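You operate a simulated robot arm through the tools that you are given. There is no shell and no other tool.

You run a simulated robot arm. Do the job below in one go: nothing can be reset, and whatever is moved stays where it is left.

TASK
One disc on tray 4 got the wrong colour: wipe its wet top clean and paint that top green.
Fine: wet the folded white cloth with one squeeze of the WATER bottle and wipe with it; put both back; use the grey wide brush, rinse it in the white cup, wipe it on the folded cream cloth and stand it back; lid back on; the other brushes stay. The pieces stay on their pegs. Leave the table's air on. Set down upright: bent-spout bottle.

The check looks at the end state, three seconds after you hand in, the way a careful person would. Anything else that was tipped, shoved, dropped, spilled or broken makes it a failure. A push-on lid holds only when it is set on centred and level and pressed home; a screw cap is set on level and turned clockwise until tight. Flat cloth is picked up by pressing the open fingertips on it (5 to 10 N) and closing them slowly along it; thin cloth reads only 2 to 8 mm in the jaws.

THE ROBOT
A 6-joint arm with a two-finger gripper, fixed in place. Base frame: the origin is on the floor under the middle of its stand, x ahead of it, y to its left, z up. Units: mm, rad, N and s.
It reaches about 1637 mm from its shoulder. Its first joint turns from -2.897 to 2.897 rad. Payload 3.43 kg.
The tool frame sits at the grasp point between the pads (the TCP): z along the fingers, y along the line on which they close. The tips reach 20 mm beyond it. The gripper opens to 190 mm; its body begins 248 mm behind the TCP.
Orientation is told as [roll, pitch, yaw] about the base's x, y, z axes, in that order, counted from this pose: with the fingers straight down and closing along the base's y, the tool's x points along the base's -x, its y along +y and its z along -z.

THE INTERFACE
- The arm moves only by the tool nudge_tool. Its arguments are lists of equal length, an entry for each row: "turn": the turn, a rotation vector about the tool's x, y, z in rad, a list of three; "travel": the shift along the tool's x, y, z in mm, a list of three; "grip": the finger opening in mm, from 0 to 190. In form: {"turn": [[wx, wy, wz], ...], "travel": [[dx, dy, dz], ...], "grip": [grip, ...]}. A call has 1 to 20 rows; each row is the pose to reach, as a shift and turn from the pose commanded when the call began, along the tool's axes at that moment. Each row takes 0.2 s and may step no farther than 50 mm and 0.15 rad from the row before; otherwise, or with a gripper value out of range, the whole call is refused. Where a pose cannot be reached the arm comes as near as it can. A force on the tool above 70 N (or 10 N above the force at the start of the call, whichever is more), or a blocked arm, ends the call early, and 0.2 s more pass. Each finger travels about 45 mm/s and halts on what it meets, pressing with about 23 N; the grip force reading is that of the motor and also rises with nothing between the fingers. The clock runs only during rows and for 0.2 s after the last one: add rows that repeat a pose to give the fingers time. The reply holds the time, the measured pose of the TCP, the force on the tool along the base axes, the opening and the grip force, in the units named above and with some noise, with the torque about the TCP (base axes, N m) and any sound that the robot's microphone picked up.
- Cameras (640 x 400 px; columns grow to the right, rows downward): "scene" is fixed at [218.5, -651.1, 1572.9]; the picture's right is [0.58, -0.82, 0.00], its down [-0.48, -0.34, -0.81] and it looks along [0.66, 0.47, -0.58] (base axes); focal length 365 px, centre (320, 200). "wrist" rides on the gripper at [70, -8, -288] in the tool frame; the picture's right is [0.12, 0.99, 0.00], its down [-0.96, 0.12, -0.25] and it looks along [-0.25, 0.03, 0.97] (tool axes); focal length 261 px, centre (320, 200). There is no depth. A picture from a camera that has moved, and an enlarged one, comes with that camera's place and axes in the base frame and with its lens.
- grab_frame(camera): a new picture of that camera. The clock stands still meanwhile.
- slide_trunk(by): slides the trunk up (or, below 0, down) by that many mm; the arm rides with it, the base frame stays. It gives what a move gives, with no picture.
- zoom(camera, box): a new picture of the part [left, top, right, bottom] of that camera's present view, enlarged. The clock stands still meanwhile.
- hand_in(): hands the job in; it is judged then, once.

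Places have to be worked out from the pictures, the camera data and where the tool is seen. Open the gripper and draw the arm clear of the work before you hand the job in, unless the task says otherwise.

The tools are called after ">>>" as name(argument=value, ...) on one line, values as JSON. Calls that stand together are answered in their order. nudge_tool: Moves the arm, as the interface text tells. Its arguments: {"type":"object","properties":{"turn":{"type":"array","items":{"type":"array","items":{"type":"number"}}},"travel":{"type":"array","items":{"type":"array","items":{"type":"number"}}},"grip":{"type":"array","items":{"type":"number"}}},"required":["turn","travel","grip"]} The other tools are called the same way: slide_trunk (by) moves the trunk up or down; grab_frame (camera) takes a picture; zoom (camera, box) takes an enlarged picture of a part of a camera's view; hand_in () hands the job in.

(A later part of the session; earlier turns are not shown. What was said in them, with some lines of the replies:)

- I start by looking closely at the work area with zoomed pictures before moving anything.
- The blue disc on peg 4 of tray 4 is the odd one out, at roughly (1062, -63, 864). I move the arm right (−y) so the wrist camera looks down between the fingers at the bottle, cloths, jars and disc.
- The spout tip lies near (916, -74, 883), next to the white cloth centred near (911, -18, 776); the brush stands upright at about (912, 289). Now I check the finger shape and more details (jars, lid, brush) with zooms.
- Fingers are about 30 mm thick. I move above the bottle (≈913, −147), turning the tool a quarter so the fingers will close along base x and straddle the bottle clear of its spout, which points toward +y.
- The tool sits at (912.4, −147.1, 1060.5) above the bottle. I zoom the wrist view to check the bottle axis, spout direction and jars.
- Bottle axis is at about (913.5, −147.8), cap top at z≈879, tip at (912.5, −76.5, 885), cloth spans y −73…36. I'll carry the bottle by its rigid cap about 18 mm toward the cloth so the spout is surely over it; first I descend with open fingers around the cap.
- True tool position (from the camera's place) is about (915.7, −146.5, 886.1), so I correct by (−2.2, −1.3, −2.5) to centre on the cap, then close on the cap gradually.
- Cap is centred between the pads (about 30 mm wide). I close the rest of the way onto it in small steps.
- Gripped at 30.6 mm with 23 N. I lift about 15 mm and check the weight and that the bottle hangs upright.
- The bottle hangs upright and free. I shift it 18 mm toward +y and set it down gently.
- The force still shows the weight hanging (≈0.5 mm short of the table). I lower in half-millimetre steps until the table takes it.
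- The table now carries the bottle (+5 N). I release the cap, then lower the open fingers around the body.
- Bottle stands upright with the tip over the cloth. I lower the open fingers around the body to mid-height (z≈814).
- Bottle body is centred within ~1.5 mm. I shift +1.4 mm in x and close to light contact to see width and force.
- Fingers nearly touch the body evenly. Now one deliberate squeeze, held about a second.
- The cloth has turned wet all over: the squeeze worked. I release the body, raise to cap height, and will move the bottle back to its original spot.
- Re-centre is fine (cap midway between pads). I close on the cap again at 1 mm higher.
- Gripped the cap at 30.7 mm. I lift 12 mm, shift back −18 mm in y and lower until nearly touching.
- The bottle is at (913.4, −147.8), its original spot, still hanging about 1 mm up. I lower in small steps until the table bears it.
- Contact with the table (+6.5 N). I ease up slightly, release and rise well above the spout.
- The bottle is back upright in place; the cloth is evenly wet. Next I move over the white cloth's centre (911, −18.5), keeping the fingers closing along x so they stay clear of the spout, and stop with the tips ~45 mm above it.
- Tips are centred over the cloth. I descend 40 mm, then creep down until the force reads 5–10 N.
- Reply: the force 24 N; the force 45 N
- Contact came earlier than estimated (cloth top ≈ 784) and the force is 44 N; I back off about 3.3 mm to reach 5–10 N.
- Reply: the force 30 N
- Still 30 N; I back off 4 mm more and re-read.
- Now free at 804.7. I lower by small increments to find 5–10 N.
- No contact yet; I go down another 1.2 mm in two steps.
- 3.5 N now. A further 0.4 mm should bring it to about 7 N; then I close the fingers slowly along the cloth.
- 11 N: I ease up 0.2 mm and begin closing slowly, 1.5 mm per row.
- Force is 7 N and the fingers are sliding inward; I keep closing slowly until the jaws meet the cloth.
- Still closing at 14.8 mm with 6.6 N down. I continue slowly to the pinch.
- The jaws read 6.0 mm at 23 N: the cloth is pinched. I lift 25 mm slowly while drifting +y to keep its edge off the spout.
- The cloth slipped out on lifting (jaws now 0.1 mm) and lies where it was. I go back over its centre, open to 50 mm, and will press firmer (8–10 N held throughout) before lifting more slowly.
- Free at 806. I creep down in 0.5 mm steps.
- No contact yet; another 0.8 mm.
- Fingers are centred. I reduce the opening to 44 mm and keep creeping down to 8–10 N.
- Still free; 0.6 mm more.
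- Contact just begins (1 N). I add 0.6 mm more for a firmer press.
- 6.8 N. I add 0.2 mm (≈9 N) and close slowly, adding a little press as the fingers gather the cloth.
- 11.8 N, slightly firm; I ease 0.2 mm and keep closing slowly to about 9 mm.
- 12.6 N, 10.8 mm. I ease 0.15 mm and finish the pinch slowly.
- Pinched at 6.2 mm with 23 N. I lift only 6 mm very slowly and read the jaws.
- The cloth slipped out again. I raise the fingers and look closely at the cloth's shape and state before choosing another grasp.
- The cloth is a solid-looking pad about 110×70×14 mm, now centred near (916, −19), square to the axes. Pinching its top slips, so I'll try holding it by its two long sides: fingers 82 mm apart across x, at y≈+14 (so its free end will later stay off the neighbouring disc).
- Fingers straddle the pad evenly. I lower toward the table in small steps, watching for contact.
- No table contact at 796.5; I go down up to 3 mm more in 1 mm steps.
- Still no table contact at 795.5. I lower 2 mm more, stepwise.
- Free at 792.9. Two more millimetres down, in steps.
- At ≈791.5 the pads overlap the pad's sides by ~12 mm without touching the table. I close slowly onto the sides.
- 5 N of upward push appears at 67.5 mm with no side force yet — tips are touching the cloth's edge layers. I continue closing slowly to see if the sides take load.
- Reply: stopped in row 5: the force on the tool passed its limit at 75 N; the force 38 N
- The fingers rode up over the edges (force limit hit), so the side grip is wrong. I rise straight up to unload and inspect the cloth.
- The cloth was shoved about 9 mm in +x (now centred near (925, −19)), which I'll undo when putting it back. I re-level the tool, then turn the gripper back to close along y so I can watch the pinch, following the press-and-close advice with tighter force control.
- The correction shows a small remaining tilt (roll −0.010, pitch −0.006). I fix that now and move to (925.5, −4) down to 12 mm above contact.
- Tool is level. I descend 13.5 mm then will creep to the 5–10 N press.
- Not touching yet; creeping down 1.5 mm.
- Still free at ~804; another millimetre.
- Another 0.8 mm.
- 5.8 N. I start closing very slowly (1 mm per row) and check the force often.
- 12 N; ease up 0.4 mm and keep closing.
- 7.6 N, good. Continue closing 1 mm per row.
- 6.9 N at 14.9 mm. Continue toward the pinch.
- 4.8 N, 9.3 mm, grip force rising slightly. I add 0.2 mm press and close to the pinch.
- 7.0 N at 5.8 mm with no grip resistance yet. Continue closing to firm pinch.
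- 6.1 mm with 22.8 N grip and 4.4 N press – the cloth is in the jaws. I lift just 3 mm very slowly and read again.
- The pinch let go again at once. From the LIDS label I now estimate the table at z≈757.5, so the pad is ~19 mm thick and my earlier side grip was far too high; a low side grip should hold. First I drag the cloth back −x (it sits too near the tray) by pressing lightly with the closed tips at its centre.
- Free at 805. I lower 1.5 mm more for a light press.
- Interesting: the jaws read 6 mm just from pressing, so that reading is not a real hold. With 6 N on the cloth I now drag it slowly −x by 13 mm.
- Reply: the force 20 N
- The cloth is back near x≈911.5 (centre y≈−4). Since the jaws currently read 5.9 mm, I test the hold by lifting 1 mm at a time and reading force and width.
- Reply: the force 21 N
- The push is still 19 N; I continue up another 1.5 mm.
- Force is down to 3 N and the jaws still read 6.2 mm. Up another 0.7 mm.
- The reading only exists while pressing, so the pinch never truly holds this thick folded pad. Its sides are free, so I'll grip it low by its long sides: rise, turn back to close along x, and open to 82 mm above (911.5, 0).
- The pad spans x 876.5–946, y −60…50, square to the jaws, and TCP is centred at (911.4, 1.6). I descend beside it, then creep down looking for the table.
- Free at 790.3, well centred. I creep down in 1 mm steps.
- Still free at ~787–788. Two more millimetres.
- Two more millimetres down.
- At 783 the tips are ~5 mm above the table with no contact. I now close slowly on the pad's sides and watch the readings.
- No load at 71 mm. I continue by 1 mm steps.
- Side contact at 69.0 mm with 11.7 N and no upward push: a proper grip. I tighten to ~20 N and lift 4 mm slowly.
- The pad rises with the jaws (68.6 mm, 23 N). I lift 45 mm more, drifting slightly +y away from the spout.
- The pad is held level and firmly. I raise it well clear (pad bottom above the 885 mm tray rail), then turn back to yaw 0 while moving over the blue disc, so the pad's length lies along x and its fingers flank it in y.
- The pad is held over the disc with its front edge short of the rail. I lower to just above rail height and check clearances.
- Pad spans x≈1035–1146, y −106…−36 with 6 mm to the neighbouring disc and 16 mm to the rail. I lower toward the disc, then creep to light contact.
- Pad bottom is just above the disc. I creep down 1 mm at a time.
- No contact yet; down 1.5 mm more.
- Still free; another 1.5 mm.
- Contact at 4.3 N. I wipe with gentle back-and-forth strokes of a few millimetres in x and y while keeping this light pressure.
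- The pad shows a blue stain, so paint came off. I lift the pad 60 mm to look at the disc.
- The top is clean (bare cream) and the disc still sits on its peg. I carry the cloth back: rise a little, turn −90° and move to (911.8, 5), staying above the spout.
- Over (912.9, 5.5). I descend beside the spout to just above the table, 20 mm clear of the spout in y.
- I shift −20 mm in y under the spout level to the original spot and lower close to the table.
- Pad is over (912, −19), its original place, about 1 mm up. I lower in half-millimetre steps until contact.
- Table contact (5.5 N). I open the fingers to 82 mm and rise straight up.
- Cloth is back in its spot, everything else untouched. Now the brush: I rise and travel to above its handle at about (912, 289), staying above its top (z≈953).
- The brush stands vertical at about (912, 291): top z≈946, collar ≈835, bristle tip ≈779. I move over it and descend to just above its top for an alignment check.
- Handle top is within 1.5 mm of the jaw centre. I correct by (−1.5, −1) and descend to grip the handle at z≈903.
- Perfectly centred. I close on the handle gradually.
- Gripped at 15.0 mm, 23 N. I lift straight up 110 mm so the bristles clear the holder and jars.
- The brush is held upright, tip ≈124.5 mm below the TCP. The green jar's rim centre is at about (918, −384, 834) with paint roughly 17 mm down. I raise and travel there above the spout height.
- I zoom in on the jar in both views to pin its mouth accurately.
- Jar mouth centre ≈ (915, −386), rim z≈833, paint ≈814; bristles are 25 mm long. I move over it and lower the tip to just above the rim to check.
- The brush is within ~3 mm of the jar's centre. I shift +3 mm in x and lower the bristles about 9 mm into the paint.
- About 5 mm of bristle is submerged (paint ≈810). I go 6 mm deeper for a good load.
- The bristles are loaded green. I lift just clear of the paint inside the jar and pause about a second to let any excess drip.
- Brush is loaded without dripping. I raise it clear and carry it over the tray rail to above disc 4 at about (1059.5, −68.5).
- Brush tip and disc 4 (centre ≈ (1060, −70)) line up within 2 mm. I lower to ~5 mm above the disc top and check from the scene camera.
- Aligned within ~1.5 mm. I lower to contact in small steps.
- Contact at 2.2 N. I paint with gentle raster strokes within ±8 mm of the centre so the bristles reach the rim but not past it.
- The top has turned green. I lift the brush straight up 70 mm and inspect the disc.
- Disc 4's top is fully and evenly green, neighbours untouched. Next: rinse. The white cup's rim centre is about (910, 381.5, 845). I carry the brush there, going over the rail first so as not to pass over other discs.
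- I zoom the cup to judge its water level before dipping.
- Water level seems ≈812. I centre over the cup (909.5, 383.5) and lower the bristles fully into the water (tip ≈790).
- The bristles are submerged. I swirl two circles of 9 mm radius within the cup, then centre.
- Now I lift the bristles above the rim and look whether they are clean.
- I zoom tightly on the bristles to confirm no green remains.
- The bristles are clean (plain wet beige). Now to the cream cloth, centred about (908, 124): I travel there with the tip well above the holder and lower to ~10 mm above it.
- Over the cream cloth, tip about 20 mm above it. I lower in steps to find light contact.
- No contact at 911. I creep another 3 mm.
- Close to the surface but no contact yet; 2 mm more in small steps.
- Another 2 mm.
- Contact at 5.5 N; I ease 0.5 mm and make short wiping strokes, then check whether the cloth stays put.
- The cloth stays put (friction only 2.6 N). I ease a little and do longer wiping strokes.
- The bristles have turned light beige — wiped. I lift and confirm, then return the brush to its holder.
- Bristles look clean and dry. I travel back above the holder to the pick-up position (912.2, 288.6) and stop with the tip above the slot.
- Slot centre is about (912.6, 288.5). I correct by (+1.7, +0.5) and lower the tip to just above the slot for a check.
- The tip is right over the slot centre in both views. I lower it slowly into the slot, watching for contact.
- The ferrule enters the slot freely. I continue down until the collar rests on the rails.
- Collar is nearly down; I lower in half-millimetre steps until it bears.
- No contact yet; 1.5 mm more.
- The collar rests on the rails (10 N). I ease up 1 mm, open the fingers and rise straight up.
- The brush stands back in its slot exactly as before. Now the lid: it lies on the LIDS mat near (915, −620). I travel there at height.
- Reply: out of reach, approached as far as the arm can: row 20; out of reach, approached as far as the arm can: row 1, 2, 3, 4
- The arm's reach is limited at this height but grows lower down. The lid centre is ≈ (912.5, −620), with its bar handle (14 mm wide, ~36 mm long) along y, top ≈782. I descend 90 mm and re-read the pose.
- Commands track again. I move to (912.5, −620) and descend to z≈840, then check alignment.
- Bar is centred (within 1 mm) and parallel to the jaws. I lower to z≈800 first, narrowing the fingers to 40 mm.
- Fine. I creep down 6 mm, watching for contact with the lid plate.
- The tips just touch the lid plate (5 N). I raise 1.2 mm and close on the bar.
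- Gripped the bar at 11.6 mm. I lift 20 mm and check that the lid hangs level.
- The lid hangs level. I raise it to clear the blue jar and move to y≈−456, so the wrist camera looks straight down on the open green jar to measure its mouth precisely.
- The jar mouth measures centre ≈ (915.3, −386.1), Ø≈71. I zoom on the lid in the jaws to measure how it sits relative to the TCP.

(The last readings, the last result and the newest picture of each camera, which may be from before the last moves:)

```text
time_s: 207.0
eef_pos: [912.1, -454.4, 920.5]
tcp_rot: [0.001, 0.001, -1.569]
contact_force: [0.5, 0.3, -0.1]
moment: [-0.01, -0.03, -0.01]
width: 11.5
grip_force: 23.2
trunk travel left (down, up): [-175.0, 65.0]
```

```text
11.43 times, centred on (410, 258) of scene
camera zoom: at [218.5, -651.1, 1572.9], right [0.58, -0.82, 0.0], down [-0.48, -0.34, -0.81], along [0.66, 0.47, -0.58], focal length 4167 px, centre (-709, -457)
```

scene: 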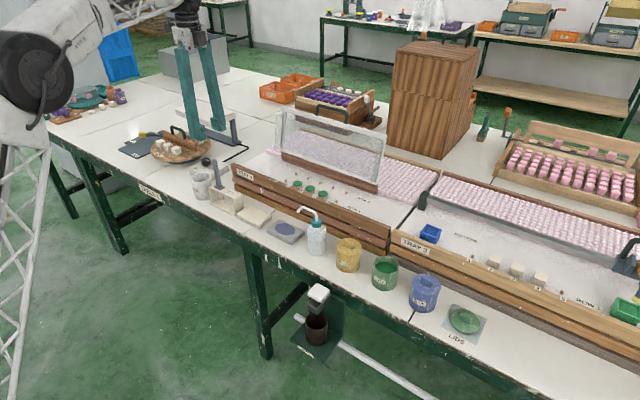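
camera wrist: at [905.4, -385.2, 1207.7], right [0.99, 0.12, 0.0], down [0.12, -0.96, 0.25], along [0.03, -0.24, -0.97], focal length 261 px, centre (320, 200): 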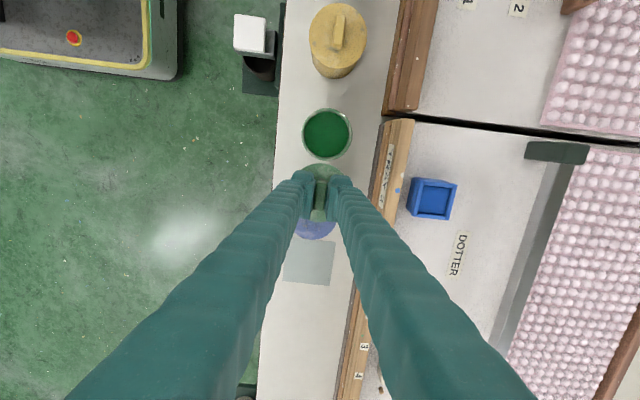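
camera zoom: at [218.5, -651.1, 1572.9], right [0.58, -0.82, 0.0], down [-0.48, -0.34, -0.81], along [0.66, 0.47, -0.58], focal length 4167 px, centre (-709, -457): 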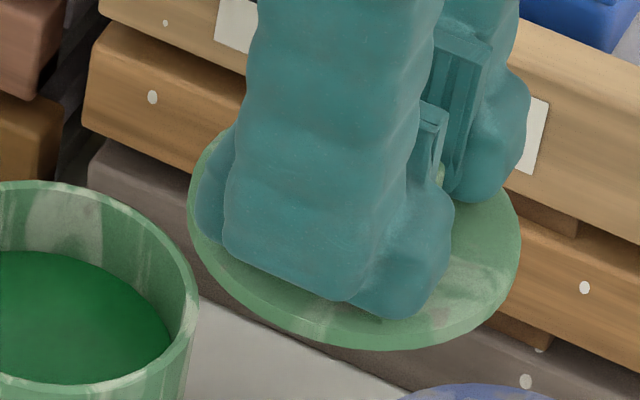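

Circle-fit puts the lid centre at TCP + (0.7, −0.1), so the TCP must go to (914.6, −386.0). I move there, staying 50 mm above the rim.

>>> nudge_tool(turn=[[0, 0, 0], [0, 0, 0], [0, 0, 0], [0, 0, 0]], travel=[[25, 0.5, 0], [50, 1, 0], [69.2, 1.2, 0], [69.2, 1.2, 0]], grip=[8, 8, 8, 8])

>>> zoom(camera="wrist", box=[270, 130, 370, 230])

>>> zoom(camera="scene", box=[355, 215, 425, 295])

```text
time_s: 208.0
eef_pos: [914.5, -386.7, 918.1]
tcp_rot: [0.002, 0.001, -1.572]
contact_force: [-0.5, 0.2, -0.3]
moment: [0.0, -0.01, -0.02]
width: 11.5
grip_force: 22.9
trunk travel left (down, up): [-175.0, 65.0]
```

```text
4.00 times, centred on (320, 180) of wrist
camera zoom: at [906.7, -316.8, 1206.3], right [0.99, 0.12, 0.0], down [0.12, -0.96, 0.25], along [0.03, -0.24, -0.97], focal length 1043 px, centre (320, 280)
```

zoom: 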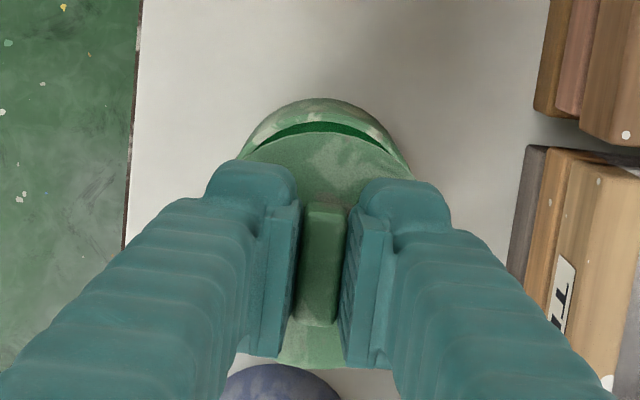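

```text
5.00 times, centred on (390, 255) of scene
camera zoom: at [218.5, -651.1, 1572.9], right [0.58, -0.82, 0.0], down [-0.48, -0.34, -0.81], along [0.66, 0.47, -0.58], focal length 1823 px, centre (-30, -75)
```

zoom: 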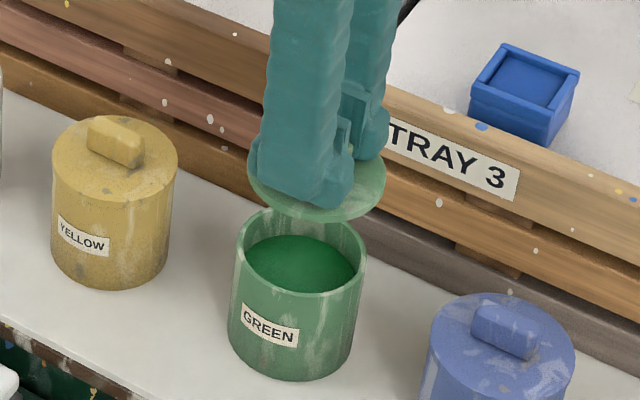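

At (914.7, −386.8). I correct +0.8 mm in y and lower to TCP 882 (lid plug ~14 mm above the rim) for another check.

>>> nudge_tool(turn=[[0, 0, 0], [0, 0, 0], [0, 0, 0], [0, 0, 0]], travel=[[0.8, 0, 12], [0.8, 0, 25], [0.8, 0, 36], [0.8, 0, 36]], grip=[8, 8, 8, 8])

>>> zoom(camera="scene", box=[365, 230, 410, 285])

>>> zoom(camera="wrist", box=[280, 140, 360, 210])

```text
time_s: 209.0
eef_pos: [916.4, -386.6, 885.2]
tcp_rot: [0.0, 0.002, -1.57]
contact_force: [0.0, -0.3, -0.5]
moment: [0.0, -0.01, -0.05]
width: 11.4
grip_force: 23.0
trunk travel left (down, up): [-175.0, 65.0]
```

```text
7.27 times, centred on (388, 258) of scene
camera zoom: at [218.5, -651.1, 1572.9], right [0.58, -0.82, 0.0], down [-0.48, -0.34, -0.81], along [0.66, 0.47, -0.58], focal length 2652 px, centre (-171, -218)
```

zoom: 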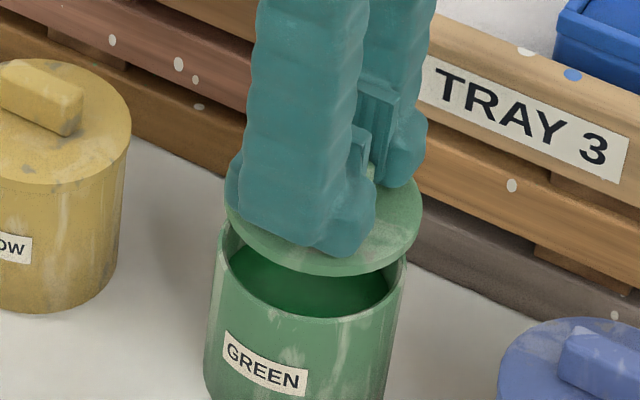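

```text
5.71 times, centred on (320, 175) of wrist
camera zoom: at [908.6, -315.8, 1172.7], right [0.99, 0.12, 0.0], down [0.12, -0.96, 0.25], along [0.03, -0.24, -0.97], focal length 1489 px, centre (320, 343)
```

zoom: 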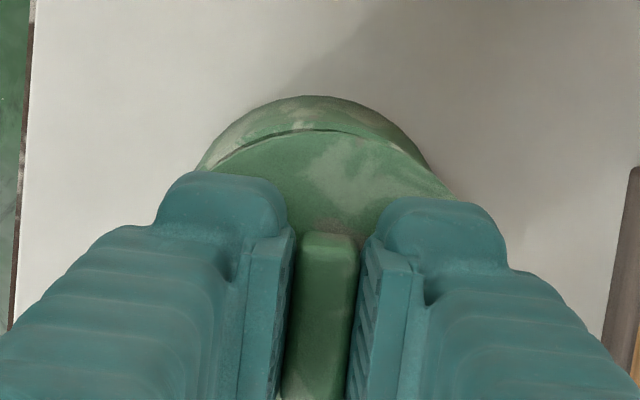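

TCP is (916.6, −385.8) here (slight drift with height). I correct by (−2.0, −0.2) and lower to 872, then re-read the true pose.

>>> nudge_tool(turn=[[0, 0, 0], [0, 0, 0], [0, 0, 0], [0, 0, 0]], travel=[[-0.2, -2, 4], [-0.2, -2, 9], [-0.2, -2, 12], [-0.2, -2, 12]], grip=[8, 8, 8, 8])

>>> zoom(camera="scene", box=[365, 230, 410, 285])

>>> zoom(camera="wrist", box=[280, 140, 360, 210])

```text
time_s: 210.0
eef_pos: [916.0, -385.8, 872.8]
tcp_rot: [0.002, 0.001, -1.572]
contact_force: [0.5, 0.7, -1.9]
moment: [0.03, 0.0, 0.01]
width: 11.5
grip_force: 22.9
trunk travel left (down, up): [-175.0, 65.0]
```

```text
7.27 times, centred on (388, 258) of scene
camera zoom: at [218.5, -651.1, 1572.9], right [0.58, -0.82, 0.0], down [-0.48, -0.34, -0.81], along [0.66, 0.47, -0.58], focal length 2652 px, centre (-171, -218)
```

zoom: 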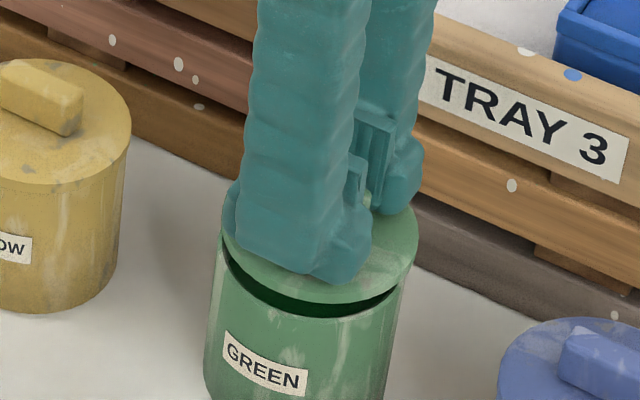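

```text
5.71 times, centred on (320, 175) of wrist
camera zoom: at [907.2, -316.7, 1160.2], right [0.99, 0.12, 0.0], down [0.12, -0.96, 0.25], along [0.03, -0.24, -0.97], focal length 1489 px, centre (320, 343)
```

zoom: 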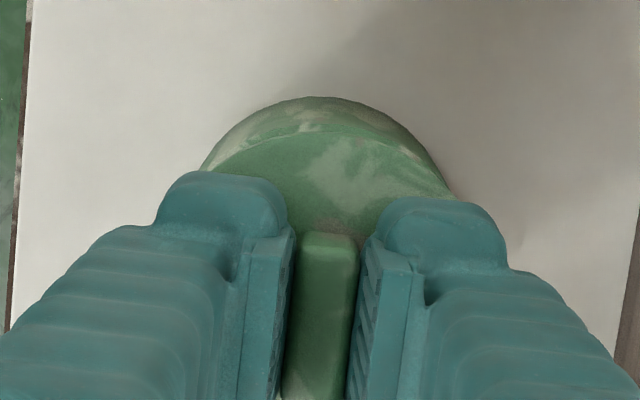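

True TCP (915.2, −386.7, 872.2). I nudge (−0.6, +0.7) and lower in 1 mm steps, watching the force.

>>> nudge_tool(turn=[[0, 0, 0], [0, 0, 0], [0, 0, 0], [0, 0, 0], [0, 0, 0]], travel=[[0.7, -0.6, 0], [0.7, -0.6, 1.5], [0.7, -0.6, 3], [0.7, -0.6, 4.5], [0.7, -0.6, 4.5]], grip=[8, 8, 8, 8, 8])

>>> zoom(camera="scene", box=[365, 230, 410, 285])

```text
time_s: 211.2
eef_pos: [916.5, -384.2, 865.7]
tcp_rot: [0.0, 0.002, -1.571]
contact_force: [-0.5, 0.2, 0.2]
moment: [-0.02, 0.02, 0.01]
width: 11.7
grip_force: 23.1
trunk travel left (down, up): [-175.0, 65.0]
```

```text
7.27 times, centred on (388, 258) of scene
camera zoom: at [218.5, -651.1, 1572.9], right [0.58, -0.82, 0.0], down [-0.48, -0.34, -0.81], along [0.66, 0.47, -0.58], focal length 2652 px, centre (-171, -218)
```

zoom: 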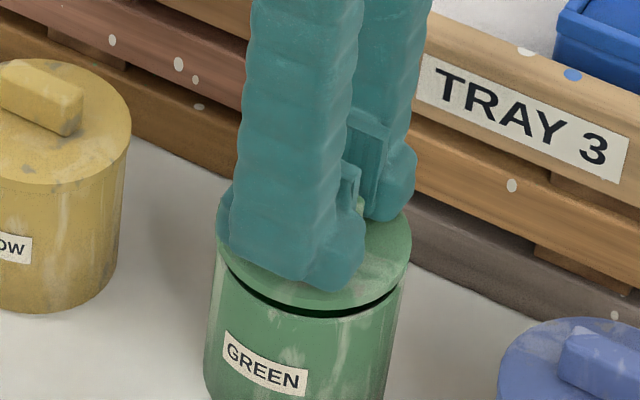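

Centred (lid 313.5 vs jar 312 px) and no contact yet. I keep lowering 3 mm.

>>> nudge_tool(turn=[[0, 0, 0], [0, 0, 0], [0, 0, 0], [0, 0, 0]], travel=[[0, 0, 1], [0, 0, 2], [0, 0, 3], [0, 0, 3]], grip=[8, 8, 8, 8])

>>> zoom(camera="wrist", box=[280, 140, 360, 210])

```text
time_s: 212.2
eef_pos: [915.5, -386.1, 864.2]
tcp_rot: [0.003, 0.002, -1.571]
contact_force: [0.2, 0.5, -0.4]
moment: [-0.01, -0.01, 0.01]
width: 11.6
grip_force: 23.5
trunk travel left (down, up): [-175.0, 65.0]
```

```text
5.71 times, centred on (320, 175) of wrist
camera zoom: at [906.7, -315.1, 1152.2], right [0.99, 0.12, 0.0], down [0.12, -0.96, 0.25], along [0.03, -0.24, -0.97], focal length 1489 px, centre (320, 343)
```

zoom: 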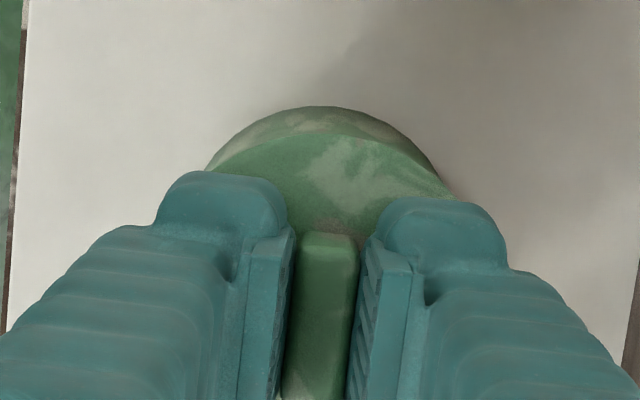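

True TCP (914.7, −385.1, 864.2). I nudge −0.8 mm in y and continue down 2 mm at a time.

>>> nudge_tool(turn=[[0, 0, 0], [0, 0, 0], [0, 0, 0], [0, 0, 0]], travel=[[-0.8, 0, 0.5], [-0.8, 0, 1.5], [-0.8, 0, 2.5], [-0.8, 0, 2.5]], grip=[8, 8, 8, 8])

>>> zoom(camera="scene", box=[365, 230, 410, 285])

```text
time_s: 213.2
eef_pos: [915.8, -384.5, 861.5]
tcp_rot: [0.002, 0.002, -1.571]
contact_force: [0.2, 0.1, -0.7]
moment: [0.01, -0.01, -0.01]
width: 11.2
grip_force: 23.2
trunk travel left (down, up): [-175.0, 65.0]
```

```text
7.27 times, centred on (388, 258) of scene
camera zoom: at [218.5, -651.1, 1572.9], right [0.58, -0.82, 0.0], down [-0.48, -0.34, -0.81], along [0.66, 0.47, -0.58], focal length 2652 px, centre (-171, -218)
```

zoom: 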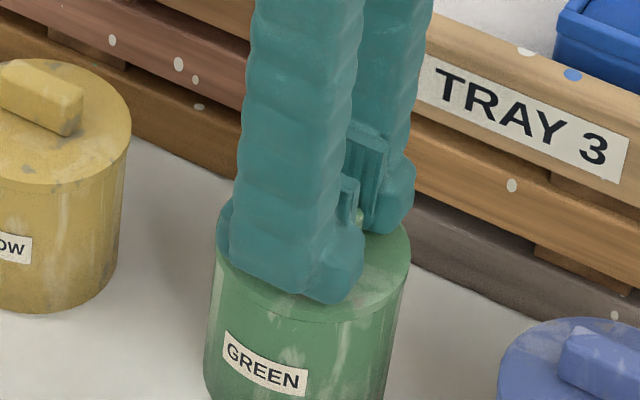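

The gap has closed visually with no force yet. I continue in small steps to contact.

>>> nudge_tool(turn=[[0, 0, 0], [0, 0, 0], [0, 0, 0]], travel=[[0, 0, 0.7], [0, 0, 1.4], [0, 0, 1.4]], grip=[8, 8, 8])

```text
time_s: 214.0
eef_pos: [913.9, -385.2, 859.7]
tcp_rot: [0.003, 0.003, -1.572]
contact_force: [0.8, -0.1, -0.2]
moment: [-0.02, 0.0, 0.0]
width: 11.5
grip_force: 22.5
trunk travel left (down, up): [-175.0, 65.0]
```

Still no force; another 1.5 mm.

>>> nudge_tool(turn=[[0, 0, 0], [0, 0, 0], [0, 0, 0]], travel=[[0, 0, 0.7], [0, 0, 1.4], [0, 0, 1.4]], grip=[8, 8, 8])

>>> zoom(camera="wrist", box=[280, 140, 360, 210])

```text
time_s: 214.8
eef_pos: [916.9, -385.9, 859.5]
tcp_rot: [0.003, -0.001, -1.57]
contact_force: [2.2, -0.1, 19.7]
moment: [0.05, -0.04, 0.02]
width: 11.5
grip_force: 22.9
trunk travel left (down, up): [-175.0, 65.0]
heard: snap
```

```text
5.71 times, centred on (320, 175) of wrist
camera zoom: at [906.2, -315.2, 1148.0], right [0.99, 0.12, 0.0], down [0.12, -0.96, 0.25], along [0.03, -0.25, -0.97], focal length 1489 px, centre (320, 343)
```

zoom: 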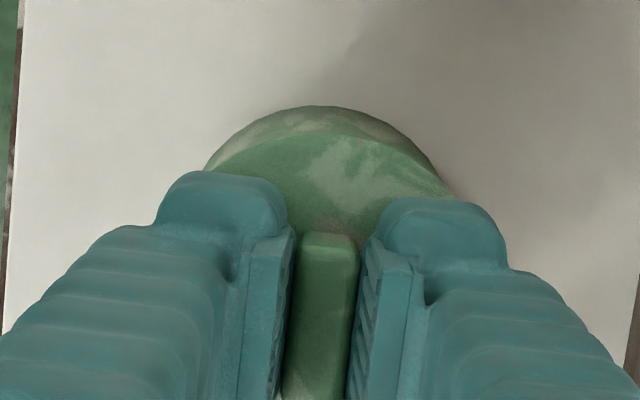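

A snap was heard at ~20 N: the lid is home. I ease the pressure, open the fingers and rise straight up.

>>> nudge_tool(turn=[[0, 0, 0], [0, 0, 0], [0, 0, 0], [0, 0, 0], [0, 0, 0], [0, 0, 0], [0, 0, 0], [0, 0, 0], [0, 0, 0], [0, 0, 0]], travel=[[0, 0, -1], [0, 0, -1.2], [0, 0, -1.2], [0, 0, -1.2], [0, 0, -1.2], [0, 0, -15], [0, 0, -45], [0, 0, -85], [0, 0, -125], [0, 0, -160]], grip=[9, 13, 20, 32, 44, 50, 50, 50, 50, 50])

>>> zoom(camera="scene", box=[330, 220, 450, 310])

>>> grab_frame(camera="wrist")

```text
time_s: 217.0
eef_pos: [916.4, -387.2, 1016.9]
tcp_rot: [0.0, 0.002, -1.571]
contact_force: [-0.4, -1.2, -0.6]
moment: [0.03, 0.02, -0.03]
width: 50.1
grip_force: 0.0
trunk travel left (down, up): [-175.0, 65.0]
```

```text
4.44 times, centred on (390, 265) of scene
camera zoom: at [218.5, -651.1, 1572.9], right [0.58, -0.82, 0.0], down [-0.48, -0.34, -0.81], along [0.66, 0.47, -0.58], focal length 1620 px, centre (9, -89)
```

zoom: 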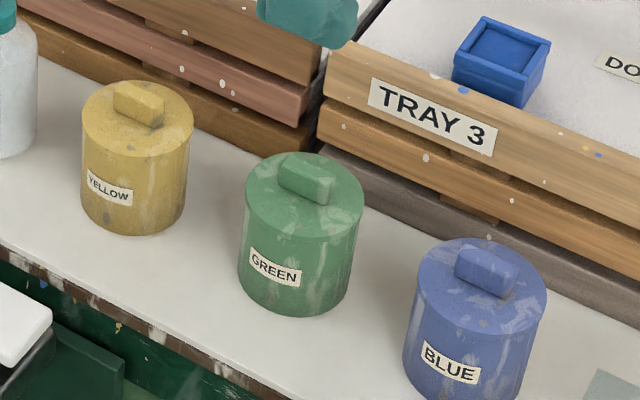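

```text
taken
camera wrist: at [908.6, -316.5, 1304.9], right [0.99, 0.12, 0.0], down [0.12, -0.96, 0.25], along [0.03, -0.24, -0.97], focal length 261 px, centre (320, 200)
```

wrist: 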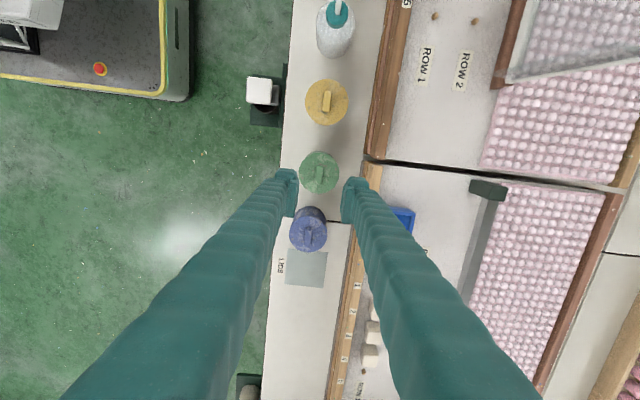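

The lid is seated level like its neighbours. I withdraw the arm up and back toward its starting place, clear of the table.

>>> nudge_tool(turn=[[0, 0, 0], [0, 0, 0], [0, 0, 0], [0, 0, 0], [0, 0, 0], [0, 0, 0], [0, 0, 0], [0, 0, 0], [0, 0, 0], [0, 0, 0], [0, 0, 0], [0, 0, 0], [0, 0, 0]], travel=[[0, -10, -30], [0, -35, -65], [15, -65, -95], [45, -95, -120], [80, -120, -140], [118, -145, -155], [156, -168, -165], [194, -190, -172], [232, -210, -178], [270, -222, -180], [308, -225, -180], [345, -225, -180], [345, -225, -180]], grip=[60, 80, 100, 100, 100, 100, 100, 100, 100, 100, 100, 100, 100])

>>> grab_frame(camera="scene")

>>> zoom(camera="scene", box=[180, 140, 350, 260])

>>> zoom(camera="scene", box=[330, 210, 500, 350])

>>> zoom(camera="scene", box=[285, 165, 345, 205])

```text
time_s: 219.8
eef_pos: [691.7, -40.9, 1198.2]
tcp_rot: [0.002, 0.002, -1.569]
contact_force: [0.2, -0.2, -1.0]
moment: [0.05, -0.02, 0.0]
width: 100.0
grip_force: 0.1
trunk travel left (down, up): [-175.0, 65.0]
```

```text
taken
```

scene: 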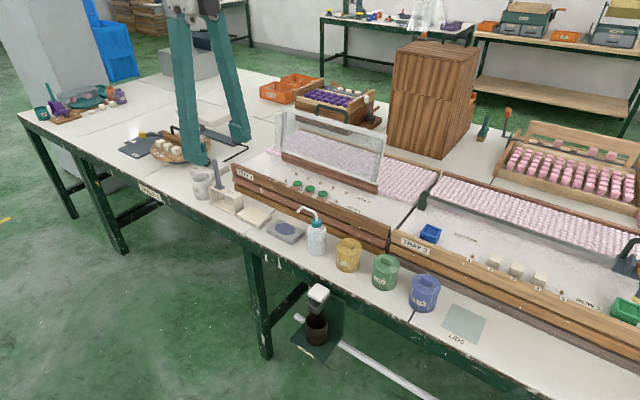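

```text
3.33 times, centred on (265, 200) of scene
camera zoom: at [218.5, -651.1, 1572.9], right [0.58, -0.82, 0.0], down [-0.48, -0.34, -0.81], along [0.66, 0.47, -0.58], focal length 1215 px, centre (503, 200)
```

zoom: 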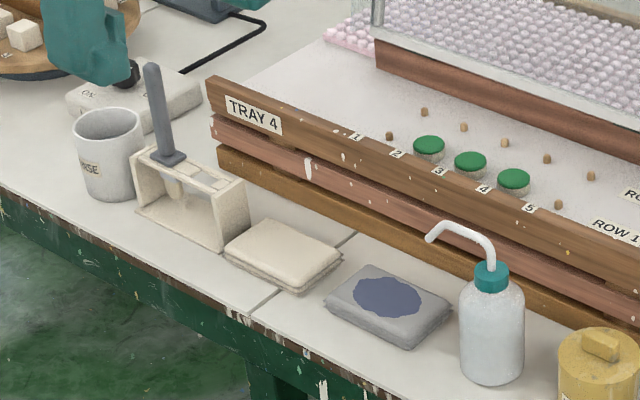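

```text
2.86 times, centred on (415, 280) of scene
camera zoom: at [218.5, -651.1, 1572.9], right [0.58, -0.82, 0.0], down [-0.48, -0.34, -0.81], along [0.66, 0.47, -0.58], focal length 1042 px, centre (49, -29)
```

zoom: 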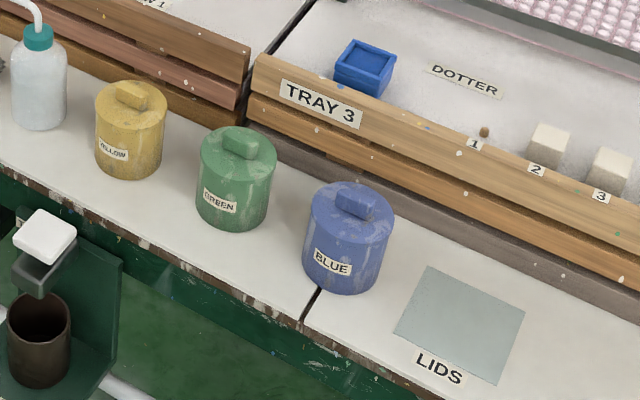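

```text
10.00 times, centred on (315, 185) of scene
camera zoom: at [218.5, -651.1, 1572.9], right [0.58, -0.82, 0.0], down [-0.48, -0.34, -0.81], along [0.66, 0.47, -0.58], focal length 3646 px, centre (370, 350)
```

zoom: 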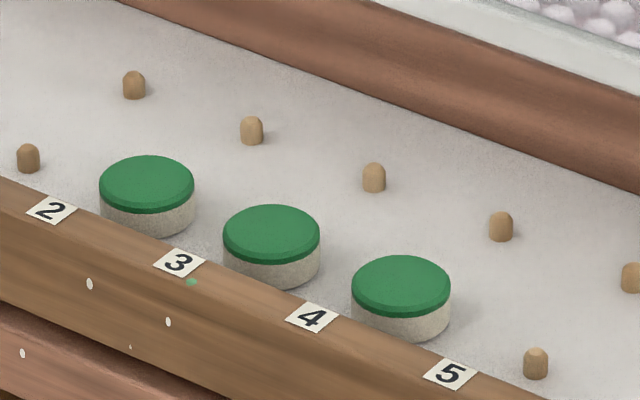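

All three discs on tray 4 are green and on their pegs. The bottle stands upright, both cloths and the brush are back in place, the lid is on and the air knob was not touched. The gripper is open and the arm is clear, so I hand the job in.

>>> hand_in()

```text
The job is handed in.
```

The disc on peg 4 of tray 4 was blue. I wiped its top clean and painted it green, and it now matches the other two discs; all three are still on their pegs. The job is handed in, but no verdict came back.

- **Bottle:** One squeeze of the WATER bottle wet the white cloth. To put the spout over the cloth I moved the bottle about 18 mm. I then set it back upright where it had stood.
- **White cloth:** It is back in its original spot, within a millimetre or two. It shows a blue stain from the wipe. My first attempts to pick it up slipped and shoved it about 14 mm, which I corrected when I put it back.
- **Grey brush:** I rinsed it in the white cup, wiped it on the cream cloth and stood it back in its slot. The bristles looked clean before I put it away.
- **Green lid:** It is back on the jar, pressed down until it snapped, and sits level like the other lids.
- **Left alone:** I did not touch the air switch, the other brushes, or anything else on the table.

The gripper is open and the arm is drawn back clear of the table.
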